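You operate a simulated robot arm through the tools that you are given. There is no shell and no other tool.

The job below is to be done with a simulated robot arm. You get a single attempt, and the scene is never put back.

Task
Put the emptier battery pack on charge at the current printed on it.
Fine: into the charging bay, lid shut, then the start button; the charge lamp stays lit. Set down upright: what you pick out.

Only the result counts: the job must be done as asked and must still hold three seconds after the hand-in. Knocking over, shifting, dropping, spilling or breaking anything else fails it. A push-on lid holds only when it is set on centred and level and pressed home; a screw cap is set on level and turned clockwise until tight.

Robot
A 6-joint arm with a two-finger gripper, fixed in place. Base frame: the origin is on the floor under the middle of its stand, x ahead of it, y to its left, z up. Readings come in mm, degrees, newtons and seconds.
With the tool pointing down near the work surface it reaches from about 120 to 680 mm from the base axis. Its first joint turns from -66.0 to 66.0 degrees. Payload 2.45 kg.
Tool frame: the origin (TCP) lies between the finger pads and is the grasp point; the fingertips stand 30 mm ahead of it; z points along the fingers, y is the line along which they close. The gripper opens to 106 mm; its body begins 79 mm behind the TCP.
Orientation is that of the tool frame in the base frame, as [roll, pitch, yaw] about the fixed x, y, z axes, in that order (R = Rz(yaw) Ry(pitch) Rx(roll)). With the fingers straight down and closing along the base's y, the tool's x points along the base's -x, its y along +y and its z along -z.

Tools
- The arm moves only by the tool play_rows. Its argument "motion" is a list of rows, each an object of numbers (a shift or turn left out is 0, a gripper value left out holds the last): "wx", "wy", "wz": the turn, a rotation vector about the tool's x, y, z in units of 5 degrees (1.0 is 5 degrees); "dx", "dy", "dz": the shift along the tool's x, y, z in units of 30 mm (1.0 is 30 mm); "jaw": the opening, from 0 (shut) to 1 (fully open). In form: [{"wx": .., "wy": .., "wz": .., "dx": .., "dy": .., "dz": .., "jaw": ..}, ...]. A call has 1 to 20 rows; each row shifts and turns the commanded pose from where the row before left it, along the tool's axes as they then stand. A call with a number of a shift or a turn outside -1 to 1 is refused whole. A row lasts 0.2 s, in which the tool goes at most 50 mm and 8.6 degrees; a call with a longer step from one row to the next is refused whole, and so is a gripper value outside its range. Where a pose cannot be reached the arm comes as near as it can. A force on the tool above 90 N (or 10 N above the force at the start of the call, whichever is more), or a blocked arm, ends the call early, and 0.2 s more pass. Each finger travels about 153 mm/s and halts on what it meets, pressing with about 34 N; the grip force reading is that of the motor and also rises with nothing between the fingers. The clock runs only during rows and for 0.2 s after the last one: add rows that do not move to give the fingers time. The reply holds the time, the measured pose of the TCP, the force on the tool along the base axes, the opening and the grip force, in the units named above and with some noise, with the torque about the TCP (base axes, N m) and any sound that the robot's microphone picked up, and new pictures: "views" is both (left out), scene, wrist or none.
- Cameras (640 x 400 px; columns grow to the right, rows downward): "scene" is fixed at [67.8, 417.7, 1418.8]; the picture's right is [-0.67, -0.74, 0.00], its down [-0.32, 0.29, -0.90] and it looks along [0.66, -0.61, -0.44] (base axes); focal length 239 px, centre (320, 200). "wrist" rides on the gripper at [76, -2, -106] in the tool frame; the picture's right is [0.02, 1.00, 0.00], its down [-0.78, 0.02, -0.62] and it looks along [-0.62, 0.01, 0.78] (tool axes); focal length 247 px, centre (320, 200). There is no depth. A picture from a camera that has moved, and an enlarged one, comes with that camera's place and axes in the base frame and with its lens.
- enlarge(camera, box): a new picture of the part [left, top, right, bottom] of that camera's present view, enlarged. The clock stands still meanwhile.
- hand_in(): hands the job in; it is judged then, once.

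Places have to be worked out from the pictures, the camera data and where the tool is seen. Open the gripper and draw the arm clear of the work before you hand the job in, unless the task says otherwise.

The tools are called as name(argument=value, ...) on one line, values as JSON. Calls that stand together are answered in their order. play_rows: Moves the arm, as the interface text tells. Its arguments: {"type":"object","properties":{"motion":{"type":"array","items":{"type":"object","properties":{"wx":{"type":"number"},"wy":{"type":"number"},"wz":{"type":"number"},"dx":{"type":"number"},"dy":{"type":"number"},"dz":{"type":"number"},"jaw":{"type":"number"}}}},"views":{"type":"string","enum":["both","scene","wrist","none"]}},"required":["motion"]} The other tools are called the same way: enlarge (camera, box) takes an enlarged picture of a part of a camera's view; hand_in () hands the job in.

At the start:

```text
time_s: 0.0
position: [381.6, -5.8, 1284.3]
ee_rot: [-180.0, 0.0, -180.0]
contact_force: [0.0, 0.2, 0.0]
wrist_torque: [-0.02, -0.02, 0.02]
finger_gap: 105.9
gripper_force: 0.1
```

scene: 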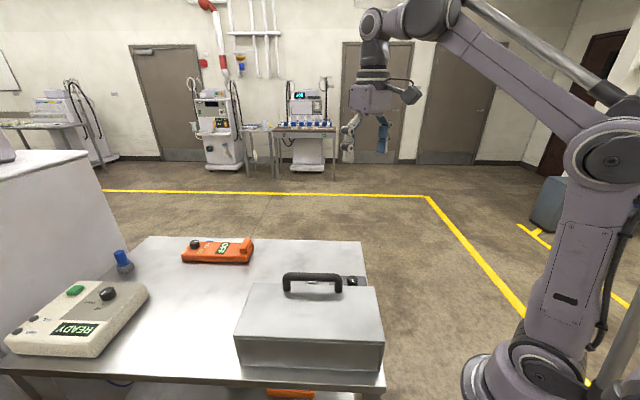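
wrist: 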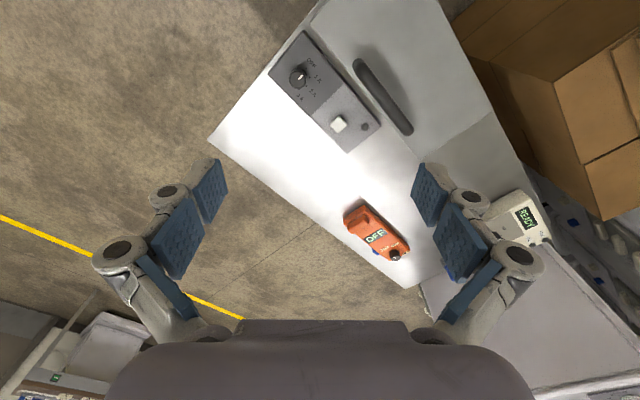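

I start by looking closely at the table in both cameras before moving anything.

enlarge(camera="scene", box=[0, 220, 200, 370])

enlarge(camera="scene", box=[170, 220, 400, 400])

enlarge(camera="wrist", box=[240, 20, 440, 170])

enlarge(camera="wrist", box=[320, 160, 600, 320])

```text
2.67 times, centred on (100, 295) of scene
camera zoom: at [67.8, 417.7, 1418.8], right [-0.67, -0.74, 0.0], down [-0.32, 0.29, -0.9], along [0.66, -0.61, -0.44], focal length 638 px, centre (907, -53)
```

zoom: 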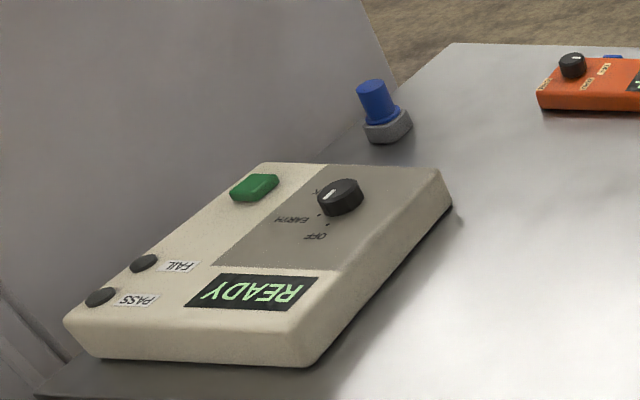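

```text
2.22 times, centred on (285, 310) of scene
camera zoom: at [67.8, 417.7, 1418.8], right [-0.67, -0.74, 0.0], down [-0.32, 0.29, -0.9], along [0.66, -0.61, -0.44], focal length 531 px, centre (398, -44)
```

zoom: 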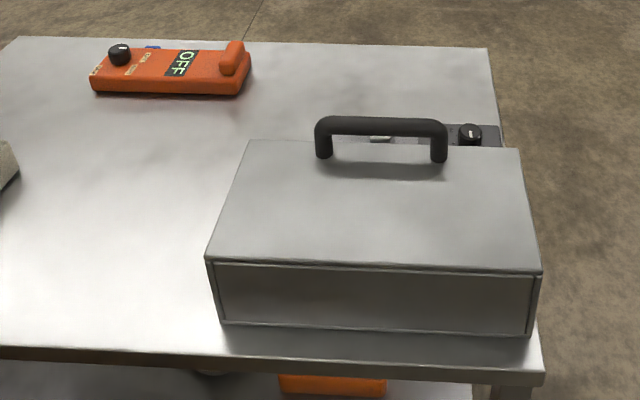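

```text
2.67 times, centred on (340, 95) of wrist
camera zoom: at [305.6, -8.3, 1389.9], right [-0.02, 1.0, 0.0], down [0.78, 0.02, 0.62], along [0.62, 0.01, -0.78], focal length 659 px, centre (267, 480)
```

zoom: 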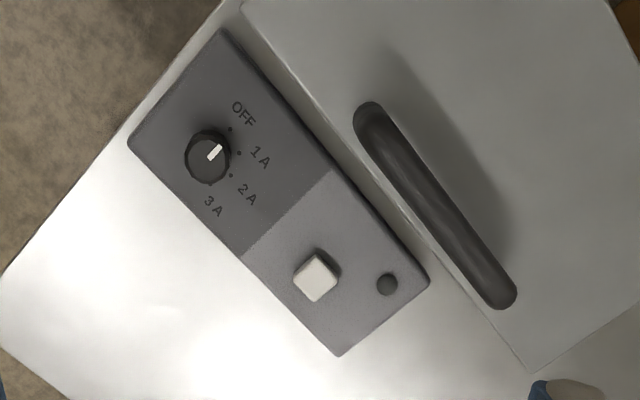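

```text
2.29 times, centred on (460, 240) of wrist
camera zoom: at [305.6, -8.3, 1389.9], right [-0.02, 1.0, 0.0], down [0.78, 0.02, 0.62], along [0.62, 0.01, -0.78], focal length 564 px, centre (0, 109)
```

zoom: 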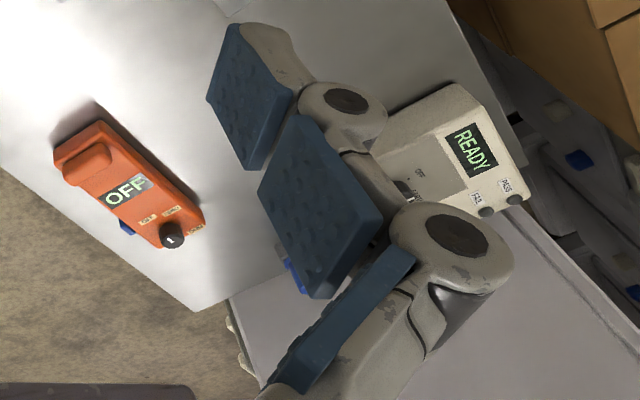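

The charger panel (dial OFF/1A/2A/3A, white button, lamp) is beside the steel box; I haven't found the packs yet. I enlarge further around the orange device, under the table and the rest of the wrist view.

enlarge(camera="wrist", box=[335, 190, 425, 270])

enlarge(camera="scene", box=[170, 230, 270, 290])

enlarge(camera="scene", box=[220, 340, 400, 400])

enlarge(camera="wrist", box=[440, 0, 640, 260])

enlarge(camera="wrist", box=[260, 0, 420, 130])

```text
5.00 times, centred on (380, 230) of wrist
camera zoom: at [305.6, -8.3, 1389.9], right [-0.02, 1.0, 0.0], down [0.78, 0.02, 0.62], along [0.62, 0.01, -0.78], focal length 1235 px, centre (20, 50)
```

zoom: 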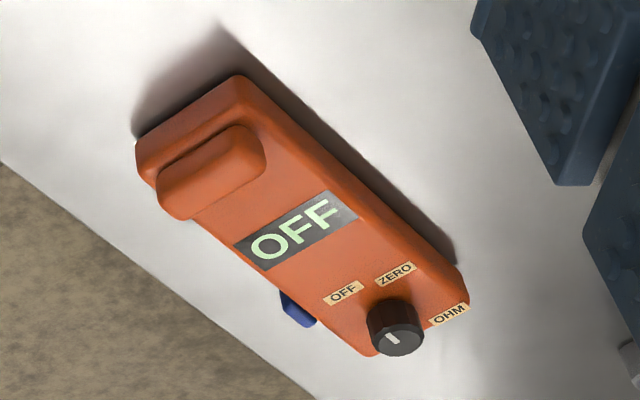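

```text
6.40 times, centred on (220, 260) of scene
camera zoom: at [67.8, 417.7, 1418.8], right [-0.67, -0.74, 0.0], down [-0.32, 0.29, -0.9], along [0.66, -0.61, -0.44], focal length 1530 px, centre (960, -184)
```

zoom: 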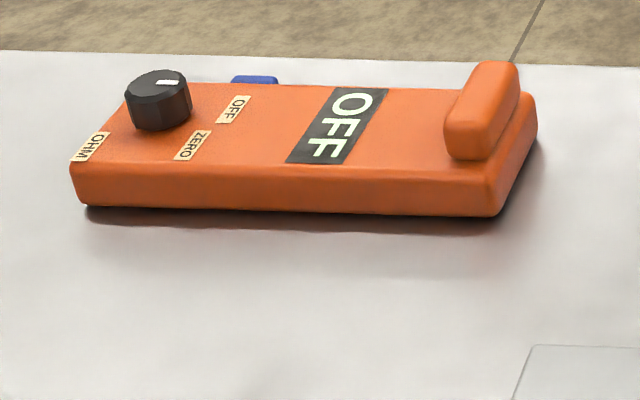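

```text
3.56 times, centred on (310, 370) of scene
camera zoom: at [67.8, 417.7, 1418.8], right [-0.67, -0.74, 0.0], down [-0.32, 0.29, -0.9], along [0.66, -0.61, -0.44], focal length 850 px, centre (356, -404)
```

zoom: 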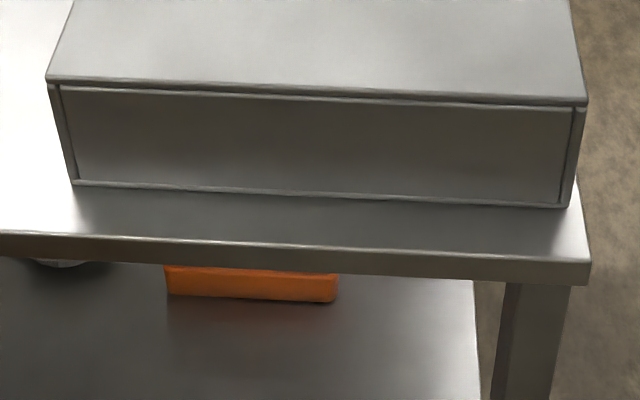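

```text
1.54 times, centred on (540, 130) of wrist
camera zoom: at [305.6, -8.3, 1389.9], right [-0.02, 1.0, 0.0], down [0.78, 0.02, 0.62], along [0.62, 0.01, -0.78], focal length 380 px, centre (-18, 308)
```

zoom: 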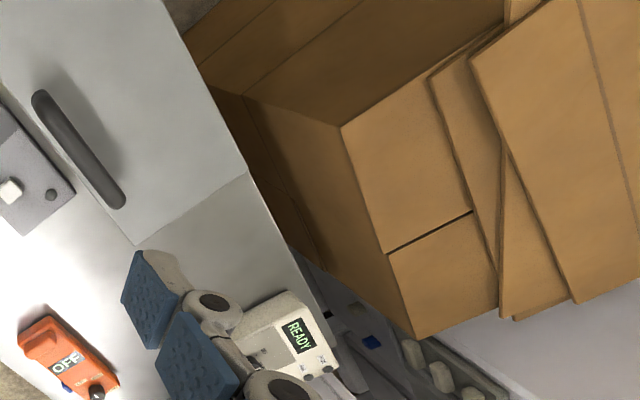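

```text
3.08 times, centred on (340, 65) of wrist
camera zoom: at [305.6, -8.3, 1389.9], right [-0.02, 1.0, 0.0], down [0.78, 0.02, 0.62], along [0.62, 0.01, -0.78], focal length 760 px, centre (258, 615)
```

zoom: 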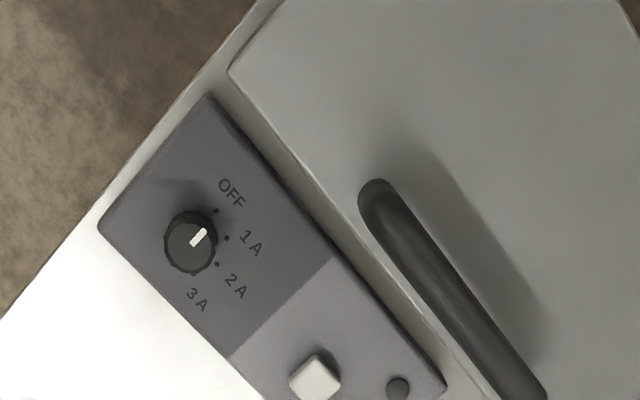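

The charger is the steel box with a handled lid (roughly corners (325,-20), (559,205), (438,326), (216,93), top about z 926), and its panel is on the +x/-y side. No packs are visible in the open, so I turn the tool 45° to line up with the box and look again.

play_rows(motion=[{"wz": -1}, {"wz": -1}, {"wz": -1}, {"wz": -1}, {"wz": -1}, {"wz": -1}, {"wz": -1}, {"wz": -1}, {"wz": -1}], views="both")

```text
time_s: 2.0
position: [381.0, -5.8, 1284.0]
ee_rot: [-180.0, 0.0, -134.9]
contact_force: [0.1, -0.5, 0.3]
wrist_torque: [0.02, -0.01, -0.02]
finger_gap: 105.8
gripper_force: 0.1
camera wrist: at [329.2, -61.9, 1389.9], right [-0.72, 0.69, 0.0], down [0.54, 0.57, 0.62], along [0.43, 0.45, -0.78], focal length 247 px, centre (320, 200)
```

scene: 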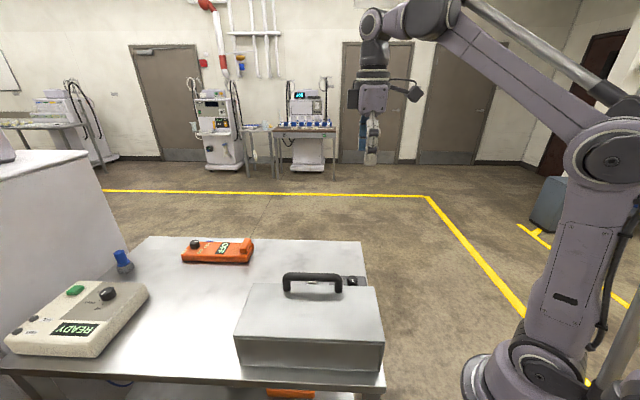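
wrist: 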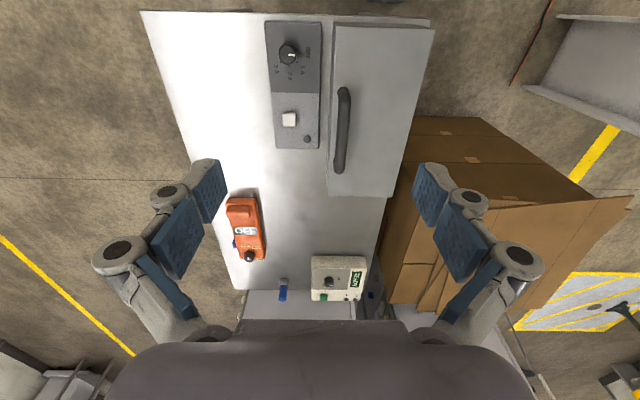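

Now the table is square in the wrist view; only the charger box, its panel and the tester items are on it, so the packs must be inside the box. I zoom in on the box and the panel.

enlarge(camera="wrist", box=[250, 0, 450, 125])

enlarge(camera="wrist", box=[250, 90, 450, 215])

```text
3.20 times, centred on (350, 62) of wrist
camera zoom: at [329.2, -61.9, 1389.9], right [-0.72, 0.69, 0.0], down [0.54, 0.57, 0.62], along [0.43, 0.45, -0.78], focal length 790 px, centre (224, 640)
```

zoom: 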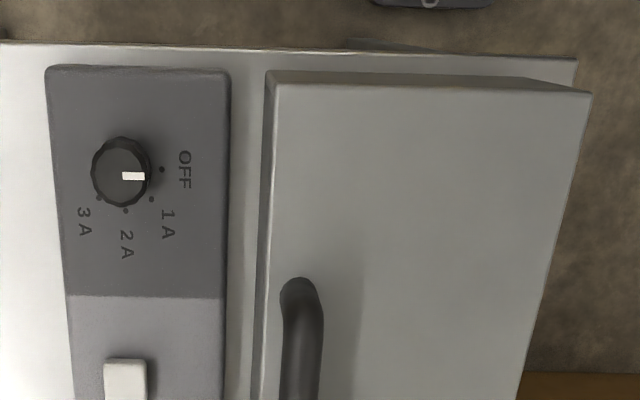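

```text
3.20 times, centred on (350, 152) of wrist
camera zoom: at [329.2, -61.9, 1389.9], right [-0.72, 0.69, 0.0], down [0.54, 0.57, 0.62], along [0.43, 0.45, -0.78], focal length 790 px, centre (224, 352)
```

zoom: 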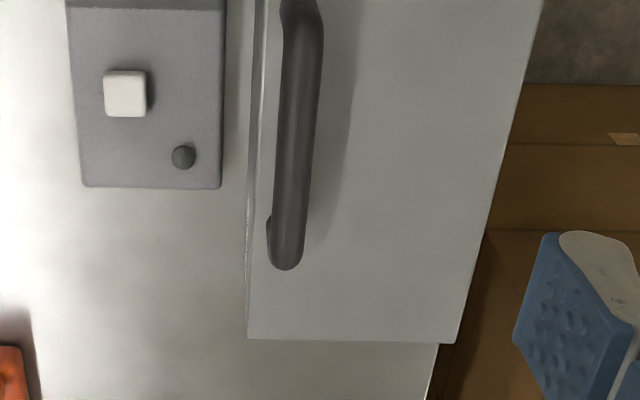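

The box runs at about 45° to the base axes, and I place the handle bar's centre near (433, 103) with its top at about z 960 and the lid top at about z 908. I move above the handle to z≈1060 and check.

play_rows(motion=[{"dx": -0.475, "dy": 0.167, "dz": 0.933}, {"dx": -0.475, "dy": 0.167, "dz": 0.933}, {"dx": -0.475, "dy": 0.167, "dz": 0.933}, {"dx": -0.475, "dy": 0.167, "dz": 0.933}, {"dx": -0.475, "dy": 0.167, "dz": 0.933}, {"dx": -0.475, "dy": 0.167, "dz": 0.933}, {"dx": -0.475, "dy": 0.167, "dz": 0.933}, {"dx": -0.475, "dy": 0.167, "dz": 0.933}], views="both")

```text
time_s: 3.8
position: [434.0, 103.1, 1058.9]
ee_rot: [179.9, 0.0, -134.9]
contact_force: [0.3, 0.2, -1.3]
wrist_torque: [-0.02, 0.0, 0.0]
finger_gap: 105.9
gripper_force: 0.0
camera wrist: at [381.4, 47.3, 1164.9], right [-0.72, 0.69, 0.0], down [0.54, 0.57, 0.62], along [0.43, 0.45, -0.78], focal length 247 px, centre (320, 200)
```

scene: 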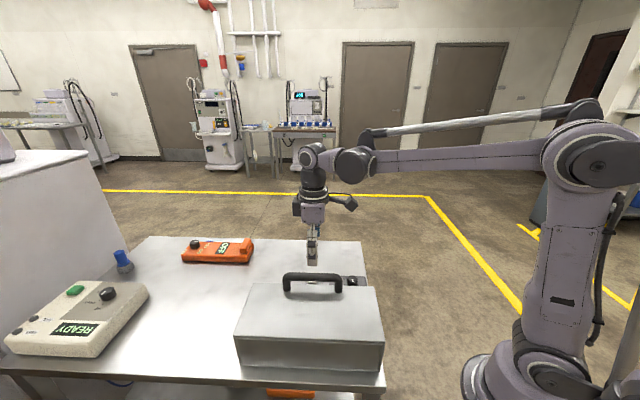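
wrist: 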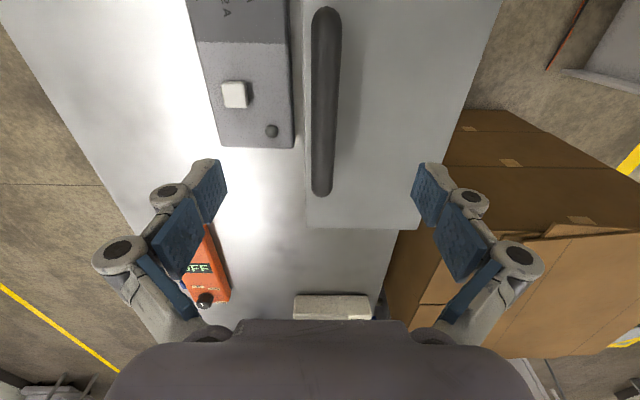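

The handle lies almost dead centre between the fingers (about 2.5 mm toward +tool y). I descend to z≈948 so the fingertips stop just above the lid, with the jaw half closed.

play_rows(motion=[{"dy": 0.083, "dz": 0.6, "jaw": 0.55}, {"dz": 0.8}, {"dz": 0.8}, {"dz": 0.8}, {"dz": 0.5}, {}], views="both")

```text
time_s: 5.2
position: [431.5, 105.9, 952.7]
ee_rot: [179.9, 0.1, -135.0]
contact_force: [0.9, -0.1, -0.1]
wrist_torque: [0.02, 0.02, -0.01]
finger_gap: 58.3
gripper_force: 0.0
camera wrist: at [379.9, 48.9, 1060.4], right [-0.72, 0.69, 0.0], down [0.54, 0.57, 0.62], along [0.43, 0.45, -0.78], focal length 247 px, centre (320, 200)
```

scene: 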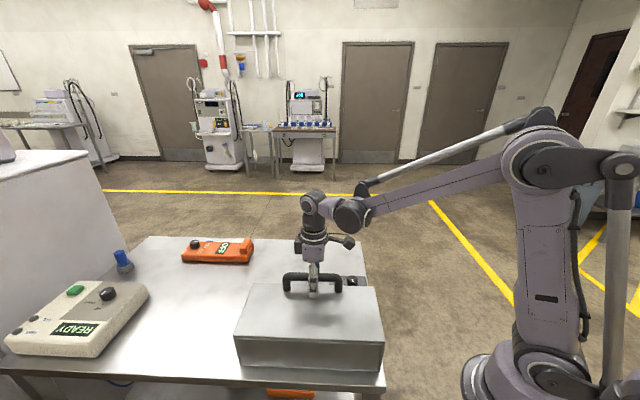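
wrist: 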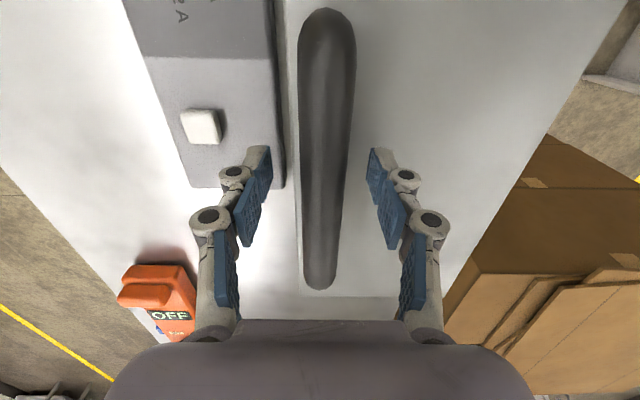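

The bar is between the fingers. I go 5 mm lower and close on it.

play_rows(motion=[{"dz": 0.17}, {"jaw": 0.0}, {}, {}], views="both")

```text
time_s: 6.2
position: [430.2, 105.2, 950.4]
ee_rot: [-180.0, 0.0, -135.0]
contact_force: [-4.1, 5.2, 1.3]
wrist_torque: [-0.11, 0.22, 0.02]
finger_gap: 20.0
gripper_force: 40.7
camera wrist: at [379.5, 49.0, 1055.9], right [-0.72, 0.69, 0.0], down [0.54, 0.57, 0.62], along [0.43, 0.45, -0.78], focal length 247 px, centre (320, 200)
```

scene: 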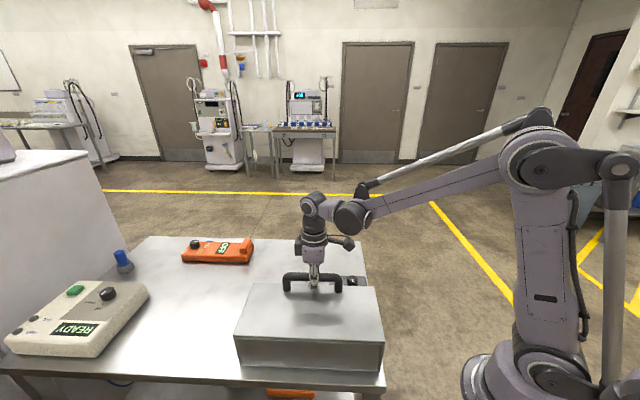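
wrist: 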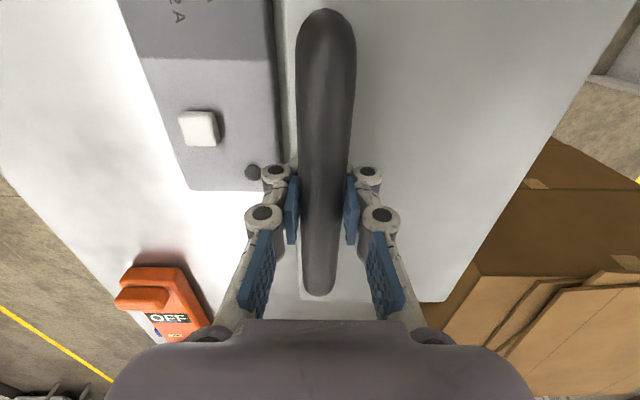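

Handle gripped (gap 20 mm). I take the lid as hinged on its far (-x,+y) edge about 147 mm away, so I try a small 10° arc to confirm that.

play_rows(motion=[{"wx": 1, "dy": 0.149, "dz": -0.421}, {"wx": 1, "dy": 0.149, "dz": -0.421}, {}], views="both")

```text
time_s: 7.0
position: [423.9, 112.9, 974.6]
ee_rot: [-170.0, 0.1, -135.0]
contact_force: [-0.8, 7.9, -7.2]
wrist_torque: [-0.26, -0.1, 0.06]
finger_gap: 20.1
gripper_force: 40.5
camera wrist: at [359.3, 68.9, 1079.3], right [-0.71, 0.68, -0.17], down [0.46, 0.64, 0.61], along [0.53, 0.35, -0.77], focal length 247 px, centre (320, 200)
```

scene: 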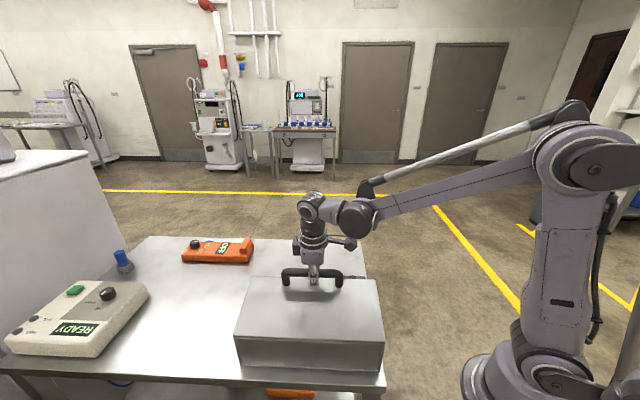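
wrist: 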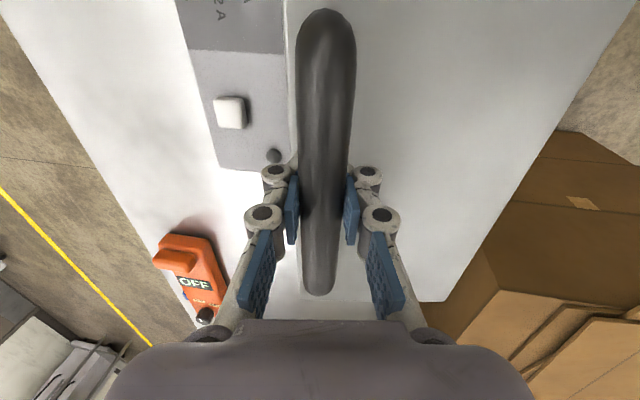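

The lid swings up cleanly with small forces. I continue the arc another 30°.

play_rows(motion=[{"wx": 1, "dy": 0.149, "dz": -0.421}, {"wx": 1, "dy": 0.149, "dz": -0.421}, {"wx": 1, "dy": 0.149, "dz": -0.421}, {"wx": 1, "dy": 0.149, "dz": -0.421}, {"wx": 1, "dy": 0.149, "dz": -0.421}, {"wx": 1, "dy": 0.149, "dz": -0.421}, {}], views="both")

```text
time_s: 8.6
position: [386.2, 149.2, 1034.3]
ee_rot: [-139.8, 0.0, -135.0]
contact_force: [9.1, 0.9, 5.7]
wrist_torque: [-0.42, 0.36, -0.45]
finger_gap: 19.9
gripper_force: 40.5
camera wrist: at [286.4, 141.9, 1115.8], right [-0.56, 0.53, -0.64], down [0.26, 0.85, 0.46], along [0.79, 0.09, -0.61], focal length 247 px, centre (320, 200)
```

scene: 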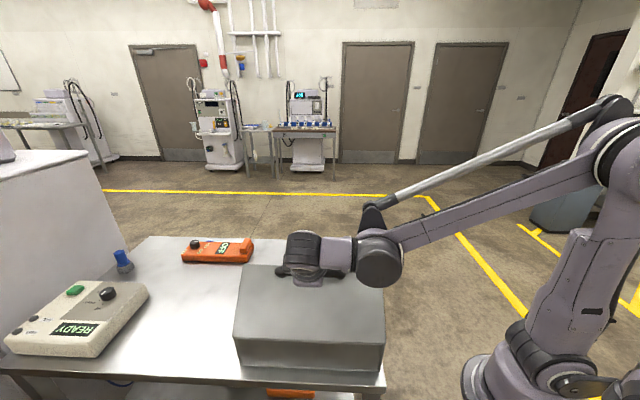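
wrist: 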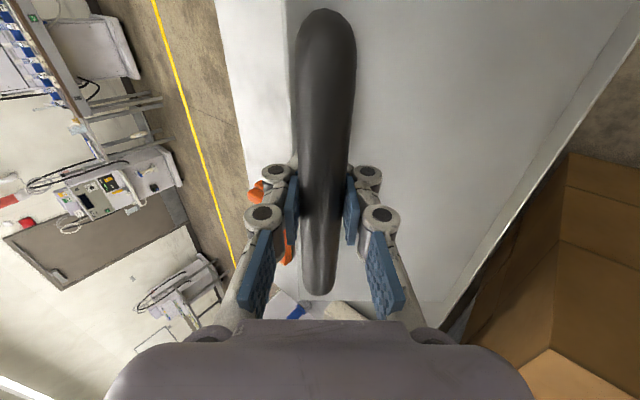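

Lid is at about 40° and tracking the predicted arc. I continue another 25°.

play_rows(motion=[{"wx": 1, "dy": 0.149, "dz": -0.421}, {"wx": 1, "dy": 0.149, "dz": -0.421}, {"wx": 1, "dy": 0.149, "dz": -0.421}, {"wx": 1, "dy": 0.149, "dz": -0.421}, {"wx": 1, "dy": 0.149, "dz": -0.421}, {}], views="both")

```text
time_s: 10.0
position: [342.7, 193.5, 1056.8]
ee_rot: [-114.9, 0.0, -135.0]
contact_force: [7.2, 3.8, 16.8]
wrist_torque: [-0.05, 0.2, -0.27]
finger_gap: 20.0
gripper_force: 41.1
camera wrist: at [221.7, 206.5, 1102.7], right [-0.31, 0.28, -0.91], down [0.15, 0.96, 0.25], along [0.94, -0.06, -0.34], focal length 247 px, centre (320, 200)
```

scene: 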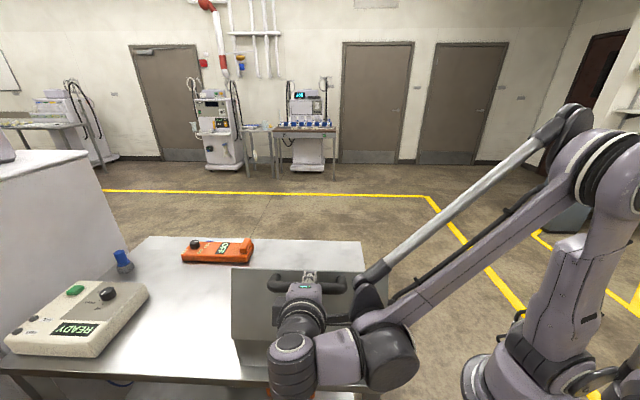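
wrist: 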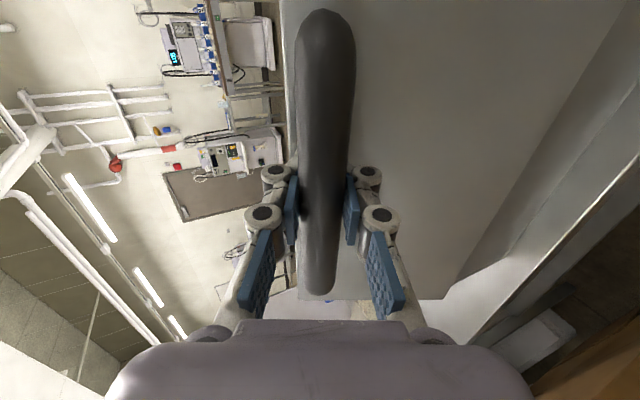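

Lid at about 65°, force still low. I keep going another 20°.

play_rows(motion=[{"wx": 1, "dy": 0.149, "dz": -0.421}, {"wx": 1, "dy": 0.149, "dz": -0.421}, {"wx": 1, "dy": 0.149, "dz": -0.421}, {"wx": 1, "dy": 0.149, "dz": -0.421}, {}], views="both")

```text
time_s: 11.2
position: [342.6, 210.6, 1058.8]
ee_rot: [-93.9, 0.4, -135.3]
contact_force: [-13.7, -11.0, 55.9]
wrist_torque: [0.52, 0.66, 0.2]
finger_gap: 19.9
gripper_force: 40.8
out of reach, approached as far as the arm can: row 2, 3, 4
camera wrist: at [214.2, 231.1, 1067.4], right [-0.06, 0.04, -1.0], down [0.12, 0.99, 0.03], along [0.99, -0.12, -0.06], focal length 247 px, centre (320, 200)
```

scene: 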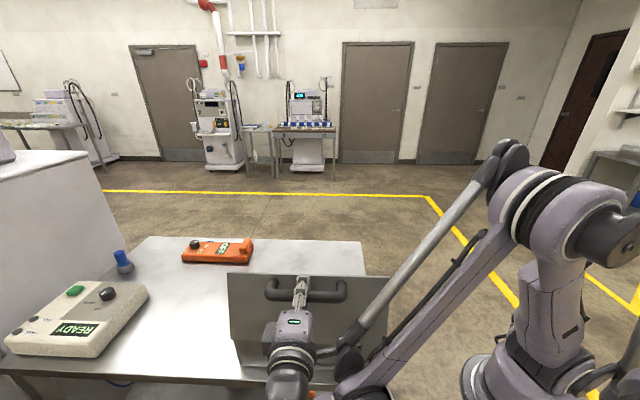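
wrist: 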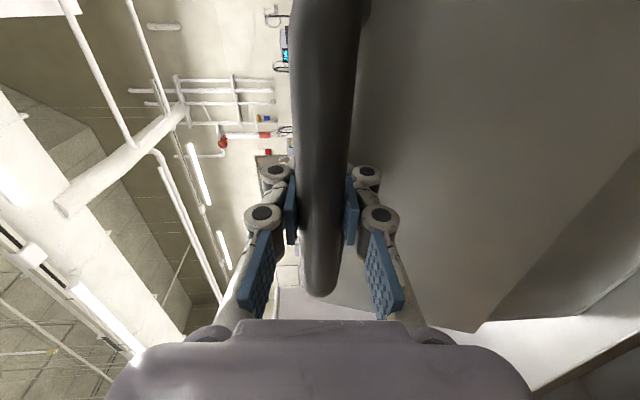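

The arm hit its reach limit: the tool is tilted about 86° but the lid is only at about 70°, so the bar has begun pivoting in the grip. I'll tilt the tool back toward vertical while still holding the bar, letting it pivot, and then carry the lid past vertical.

play_rows(motion=[{"wx": -1}, {"wx": -1}, {"wx": -1}, {"wx": -1}, {}], views="both")

```text
time_s: 12.4
position: [343.8, 211.8, 1053.1]
ee_rot: [-115.0, 0.1, -134.9]
contact_force: [-0.6, -3.3, 2.6]
wrist_torque: [0.04, -0.22, 0.17]
finger_gap: 19.4
gripper_force: 40.4
camera wrist: at [222.9, 224.9, 1099.8], right [-0.31, 0.29, -0.91], down [0.15, 0.96, 0.25], along [0.94, -0.06, -0.34], focal length 247 px, centre (320, 200)
```

scene: 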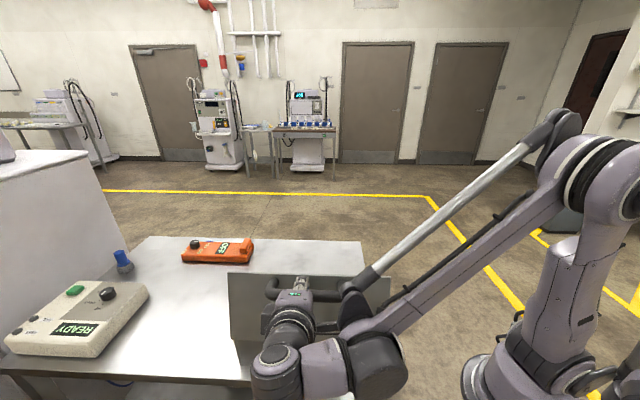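
wrist: 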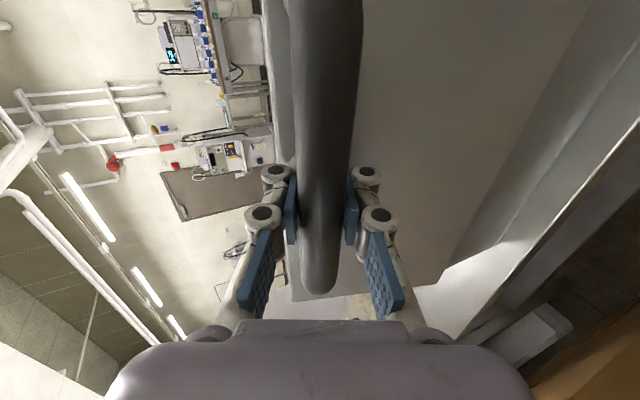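

The command was clamped to the reached pose, and force is near zero now with the bar still held. I now carry the bar over the top of its arc while tilting the tool further back toward vertical.

play_rows(motion=[{"wx": -1, "dy": 0.112, "dz": -0.257}, {"wx": -1, "dy": 0.146, "dz": -0.239}, {"wx": -1, "dy": 0.178, "dz": -0.213}, {"wx": -1, "dy": 0.206, "dz": -0.188}, {}], views="both")

```text
time_s: 13.6
position: [319.9, 236.3, 1050.6]
ee_rot: [-135.2, 0.0, -135.0]
contact_force: [9.7, -4.5, -40.6]
wrist_torque: [-0.06, -0.31, -0.42]
finger_gap: 20.1
gripper_force: 41.2
camera wrist: at [214.5, 233.3, 1127.6], right [-0.52, 0.49, -0.7], down [0.24, 0.87, 0.43], along [0.82, 0.06, -0.57], focal length 247 px, centre (320, 200)
```

scene: 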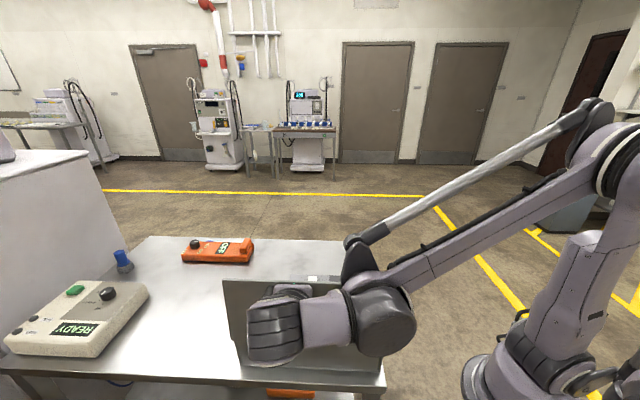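
wrist: 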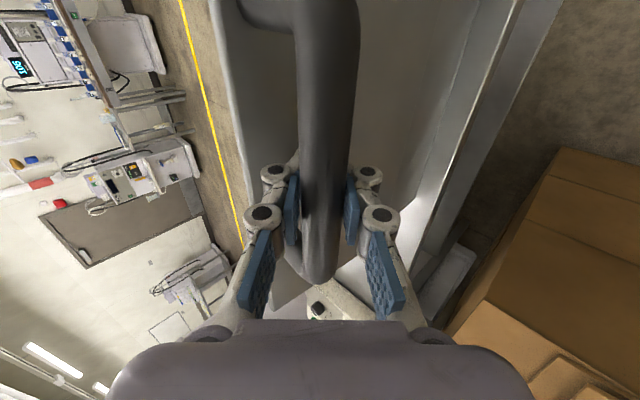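

The lid is now about 82° and still held, with a 40 N downward pull, so the real arc is slightly lower than I assumed. I continue with a bit more downward motion.

play_rows(motion=[{"wx": -1, "dy": 0.264, "dz": -0.123}, {"wx": -1, "dy": 0.271, "dz": -0.097}, {"wx": -1, "dy": 0.28, "dz": -0.066}, {"wx": -1, "dy": 0.288, "dz": -0.028}, {}], views="both")

```text
time_s: 14.8
position: [297.1, 258.8, 1039.1]
ee_rot: [-155.0, 0.0, -134.8]
contact_force: [2.3, 1.0, 2.3]
wrist_torque: [-0.11, -0.06, -0.63]
finger_gap: 20.2
gripper_force: 41.2
camera wrist: at [213.2, 234.4, 1136.8], right [-0.66, 0.63, -0.42], down [0.36, 0.75, 0.56], along [0.66, 0.21, -0.72], focal length 247 px, centre (320, 200)
```

scene: 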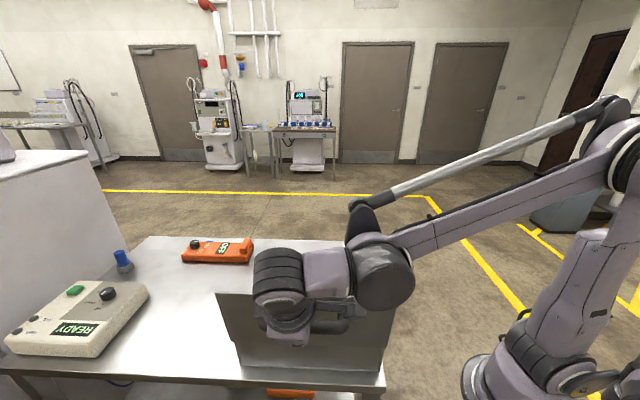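
wrist: 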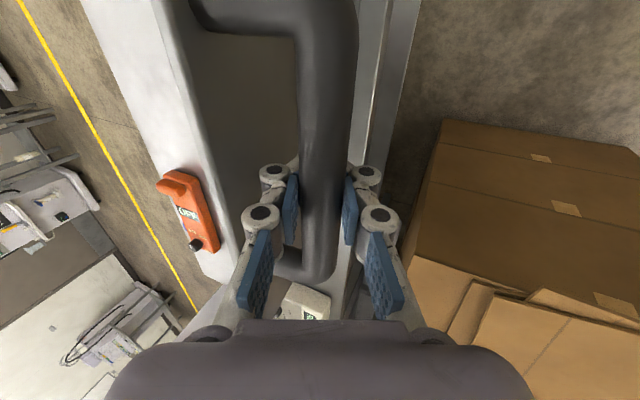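

The lid is now just past vertical (about 94°) with little force. I push it a little further back, watching the force for a stop.

play_rows(motion=[{"dy": 0.28, "dz": 0.015}, {"dy": 0.28, "dz": 0.025}, {"dy": 0.14, "dz": 0.02}, {}], views="both")

```text
time_s: 15.8
position: [284.7, 271.7, 1027.9]
ee_rot: [-155.1, 0.1, -135.0]
contact_force: [3.3, 0.6, 0.7]
wrist_torque: [0.06, -0.3, -0.36]
finger_gap: 20.2
gripper_force: 41.0
camera wrist: at [200.0, 247.4, 1125.8], right [-0.66, 0.63, -0.42], down [0.36, 0.75, 0.56], along [0.67, 0.21, -0.72], focal length 247 px, centre (320, 200)
```

scene: 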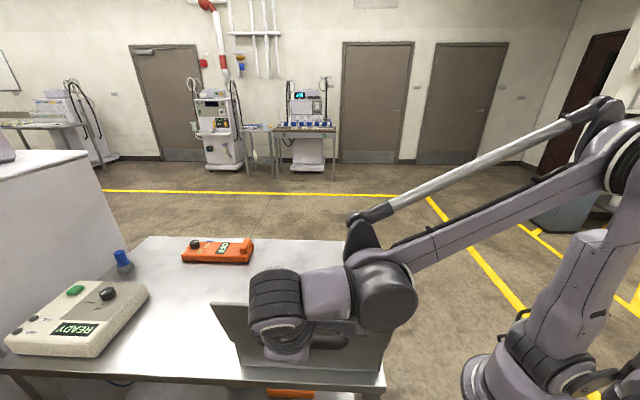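
wrist: 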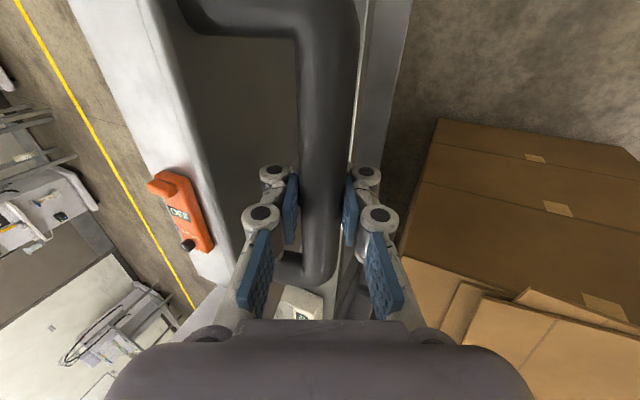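

Still no stop at about 101°. I go a little further to find one.

play_rows(motion=[{"dy": 0.276, "dz": 0.028}, {"dy": 0.276, "dz": 0.038}, {}], views="scene")

```text
time_s: 16.6
position: [281.3, 274.8, 1022.6]
ee_rot: [-153.7, 0.2, -135.5]
contact_force: [36.3, -37.3, 26.7]
wrist_torque: [0.41, 0.43, 0.02]
finger_gap: 20.4
gripper_force: 40.1
```

scene: 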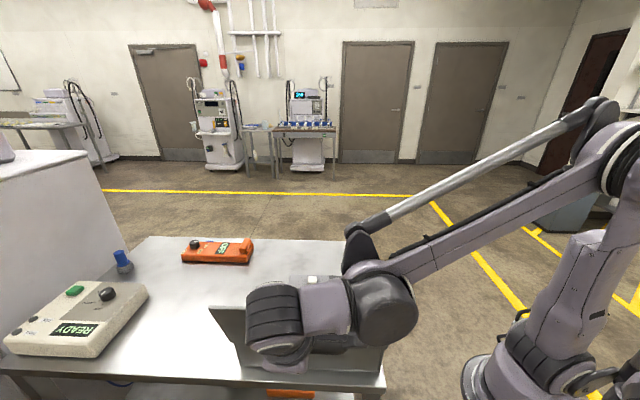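

The lid hits a stop at about 104° (about 50 N), so it should rest there. I back off slightly, open the jaw just enough to clear the bar, and withdraw along the tool axis.

play_rows(motion=[{"dy": -0.25, "dz": -0.03}, {}, {"jaw": 0.33}, {}, {"dz": -0.4}, {"dz": -0.8}, {"dz": -0.9}, {"dz": -0.9}, {}], views="both")

```text
time_s: 18.6
position: [251.4, 303.8, 1105.5]
ee_rot: [-155.0, 0.0, -135.0]
contact_force: [0.1, -0.4, -0.6]
wrist_torque: [0.03, -0.05, -0.01]
finger_gap: 34.9
gripper_force: 0.2
camera wrist: at [167.9, 279.9, 1203.1], right [-0.66, 0.63, -0.42], down [0.36, 0.75, 0.56], along [0.66, 0.21, -0.72], focal length 247 px, centre (320, 200)
```

scene: 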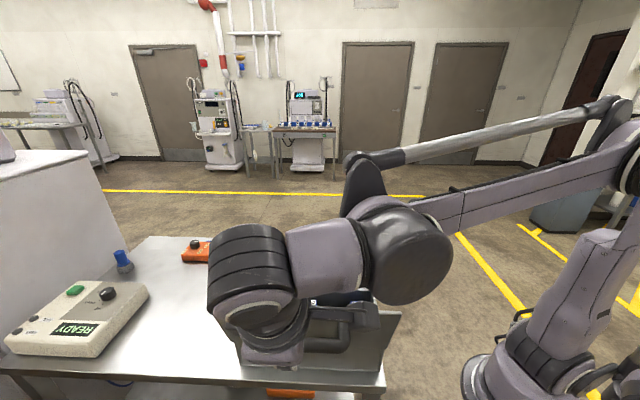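
wrist: 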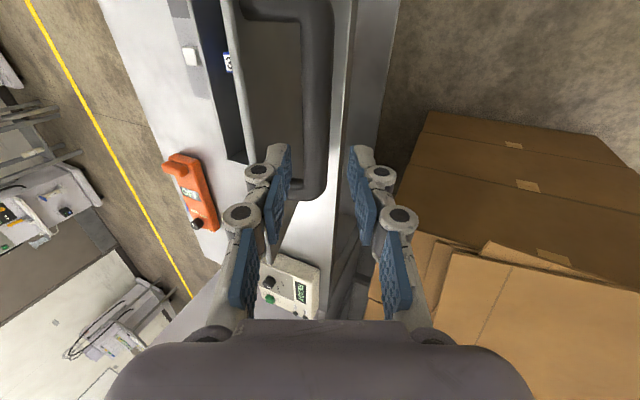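

The lid stays open at its stop, and I can just glimpse something inside the box. I rise clear, straighten the tool and move to where the wrist camera can look into the box.

play_rows(motion=[{"dy": -0.42, "dz": -0.906}, {"dy": -0.42, "dz": -0.906}, {"dy": -0.42, "dz": -0.906}, {"dy": -0.42, "dz": -0.906}, {"dy": -0.42, "dz": -0.906}, {"wx": -1}, {"wx": -1}, {"wx": -1}, {"wx": -1}, {"wx": -1}, {"dx": 0.53, "dy": -0.988}, {"dx": 0.53, "dy": -0.988}, {"dx": 0.53, "dy": -0.988}, {"dx": 0.53, "dy": -0.988}, {"dx": 0.53, "dy": -0.988}, {"dx": 0.53, "dy": -0.988}, {"dx": 0.53, "dy": -0.988}, {"dx": 0.53, "dy": -0.988}, {}], views="both")

```text
time_s: 22.6
position: [328.2, 44.5, 1255.8]
ee_rot: [-180.0, 0.0, -135.0]
contact_force: [-0.3, -0.6, -0.6]
wrist_torque: [-0.01, 0.01, -0.03]
finger_gap: 34.9
gripper_force: 0.1
camera wrist: at [276.1, -10.4, 1362.4], right [-0.72, 0.69, 0.0], down [0.54, 0.57, 0.62], along [0.43, 0.45, -0.78], focal length 247 px, centre (320, 200)
```

scene: 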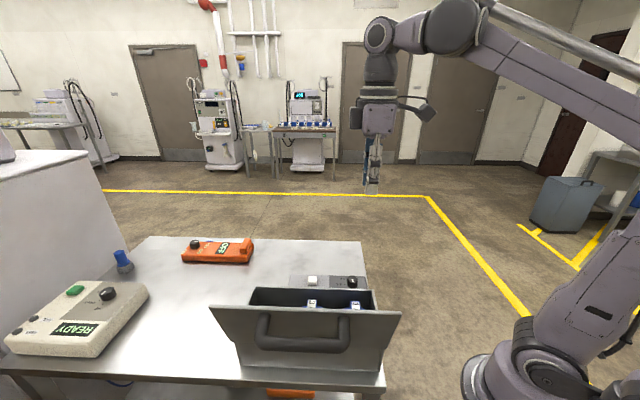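
wrist: 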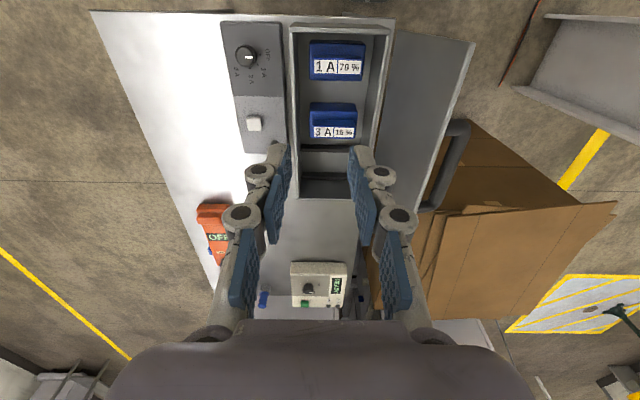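

The inside shows two blue packs: one printed "1 A | 70 %" and one "3 A | 16 %", plus an empty compartment at the +u end. I enlarge to read the labels and the bay.

enlarge(camera="wrist", box=[275, 15, 405, 145])

enlarge(camera="wrist", box=[275, 90, 395, 210])

enlarge(camera="scene", box=[205, 265, 405, 385])

enlarge(camera="wrist", box=[215, 15, 295, 160])

```text
3.08 times, centred on (340, 80) of wrist
camera zoom: at [276.1, -10.4, 1362.4], right [-0.72, 0.69, 0.0], down [0.54, 0.57, 0.62], along [0.43, 0.45, -0.78], focal length 760 px, centre (258, 569)
```

zoom: 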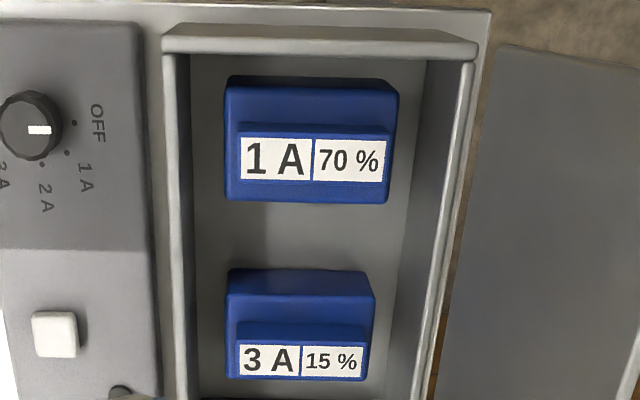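

```text
3.33 times, centred on (335, 150) of wrist
camera zoom: at [276.1, -10.4, 1362.4], right [-0.72, 0.69, 0.0], down [0.54, 0.57, 0.62], along [0.43, 0.45, -0.78], focal length 823 px, centre (270, 367)
```

zoom: 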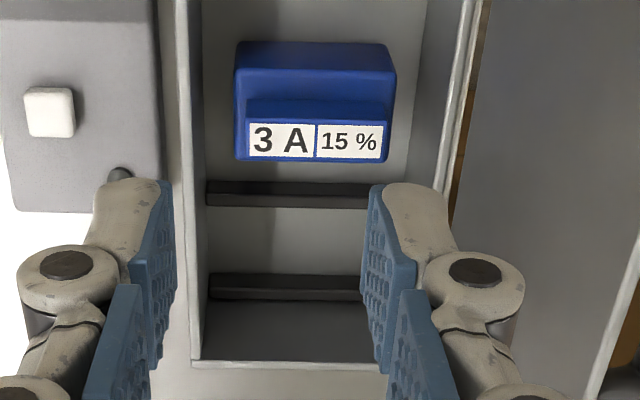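

```text
3.20 times, centred on (305, 325) of scene
camera zoom: at [67.8, 417.7, 1418.8], right [-0.67, -0.74, 0.0], down [-0.32, 0.29, -0.9], along [0.66, -0.61, -0.44], focal length 765 px, centre (368, -200)
```

zoom: 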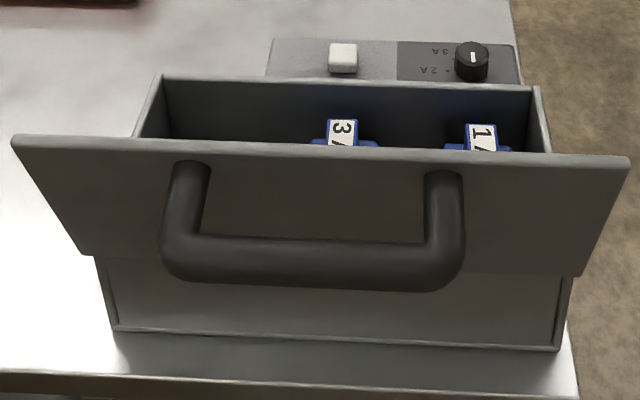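

```text
2.76 times, centred on (255, 88) of wrist
camera zoom: at [276.1, -10.4, 1362.4], right [-0.72, 0.69, 0.0], down [0.54, 0.57, 0.62], along [0.43, 0.45, -0.78], focal length 681 px, centre (499, 510)
```

zoom: 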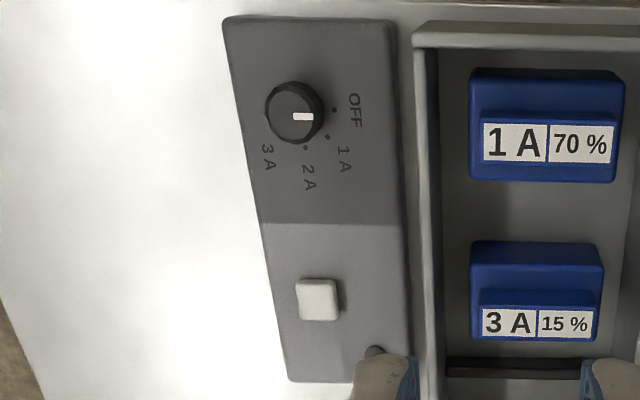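

The emptier pack is the 15 % one, printed 3 A; the bay looks like the slot between the two dark ribs at the far end of the box. I move closer with the jaw fully open to measure the pack and bay.

play_rows(motion=[{"dx": -0.33, "dy": 0.2, "dz": 0.8, "jaw": 1}, {"dx": -0.33, "dy": 0.2, "dz": 0.8}, {"dx": -0.33, "dy": 0.2, "dz": 0.8}, {"dx": -0.33, "dy": 0.2, "dz": 0.8}, {"dx": -0.33, "dy": 0.2, "dz": 0.8}, {}], views="wrist")

enlarge(camera="wrist", box=[220, 0, 420, 130])

enlarge(camera="wrist", box=[240, 110, 420, 240])

```text
time_s: 24.0
position: [342.2, 103.7, 1134.3]
ee_rot: [-180.0, 0.1, -135.0]
contact_force: [0.6, 0.6, 0.0]
wrist_torque: [0.02, 0.01, 0.01]
finger_gap: 106.0
gripper_force: 0.1
camera wrist: at [290.3, 48.1, 1241.5], right [-0.72, 0.69, 0.0], down [0.54, 0.57, 0.62], along [0.43, 0.45, -0.78], focal length 247 px, centre (320, 200)
```

wrist: 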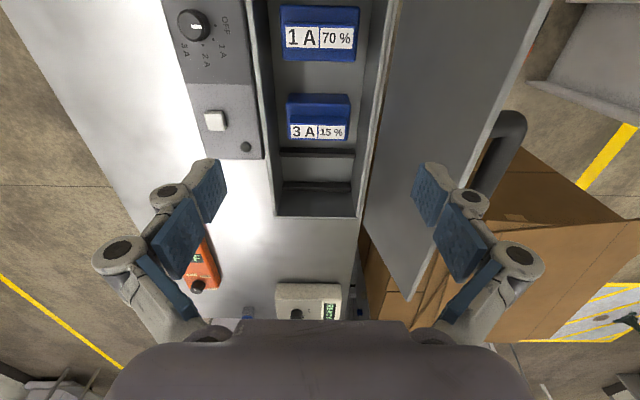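

```text
3.08 times, centred on (320, 65) of wrist
camera zoom: at [290.3, 48.1, 1241.5], right [-0.72, 0.69, 0.0], down [0.54, 0.57, 0.62], along [0.43, 0.45, -0.78], focal length 760 px, centre (320, 615)
```

zoom: 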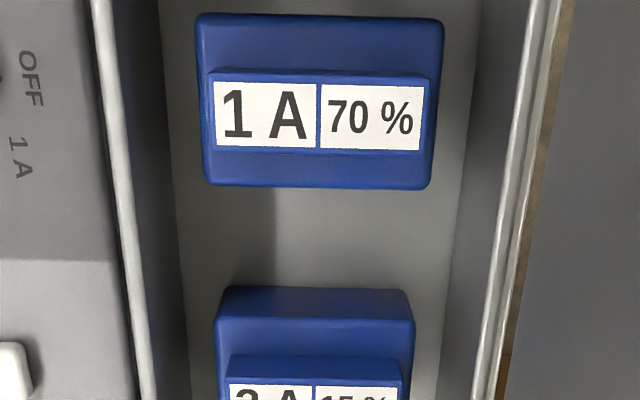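

```text
3.08 times, centred on (330, 175) of wrist
camera zoom: at [290.3, 48.1, 1241.5], right [-0.72, 0.69, 0.0], down [0.54, 0.57, 0.62], along [0.43, 0.45, -0.78], focal length 760 px, centre (289, 277)
```

zoom: 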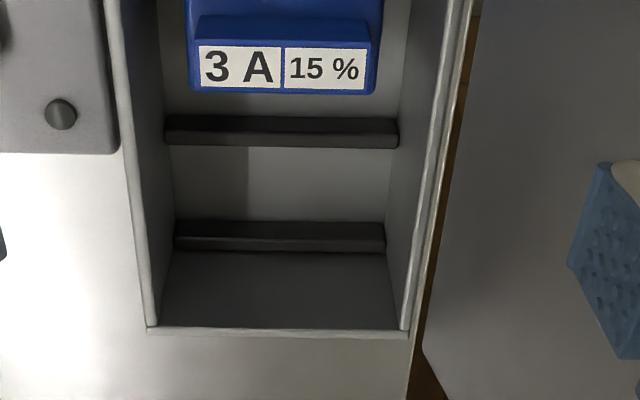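

I need a second viewpoint with a proper baseline, so I slide 95 mm along the box at the same height and look again.

play_rows(motion=[{"dx": -0.79}, {"dx": -0.79}, {"dx": -0.79}, {"dx": -0.79}, {}], views="wrist")

enlarge(camera="wrist", box=[230, 0, 410, 120])

enlarge(camera="wrist", box=[230, 50, 410, 170])

```text
time_s: 25.2
position: [409.5, 169.6, 1135.2]
ee_rot: [180.0, 0.1, -135.0]
contact_force: [-0.3, -0.3, 0.1]
wrist_torque: [-0.01, 0.02, 0.0]
finger_gap: 106.2
gripper_force: 0.1
camera wrist: at [357.7, 114.6, 1242.0], right [-0.72, 0.69, 0.0], down [0.54, 0.57, 0.62], along [0.43, 0.45, -0.78], focal length 247 px, centre (320, 200)
```

wrist: 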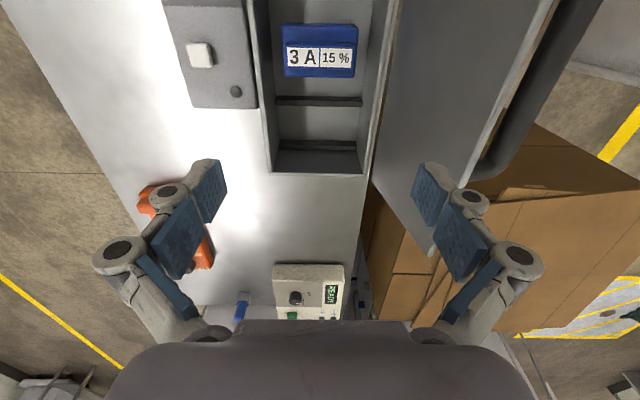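

```text
3.33 times, centred on (320, 60) of wrist
camera zoom: at [357.7, 114.6, 1242.0], right [-0.72, 0.69, 0.0], down [0.54, 0.57, 0.62], along [0.43, 0.45, -0.78], focal length 823 px, centre (320, 667)
```

zoom: 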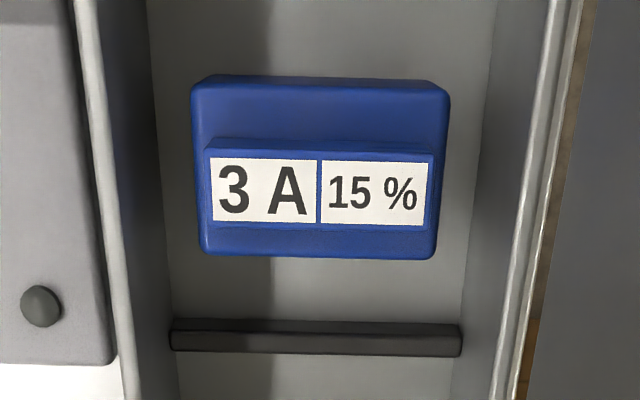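

```text
3.33 times, centred on (320, 110) of wrist
camera zoom: at [357.7, 114.6, 1242.0], right [-0.72, 0.69, 0.0], down [0.54, 0.57, 0.62], along [0.43, 0.45, -0.78], focal length 823 px, centre (320, 500)
```

zoom: 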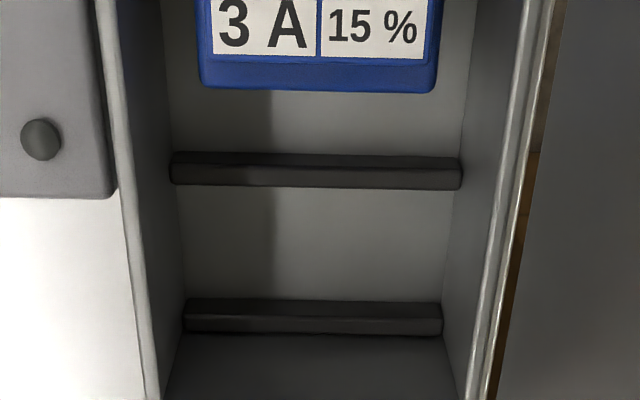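

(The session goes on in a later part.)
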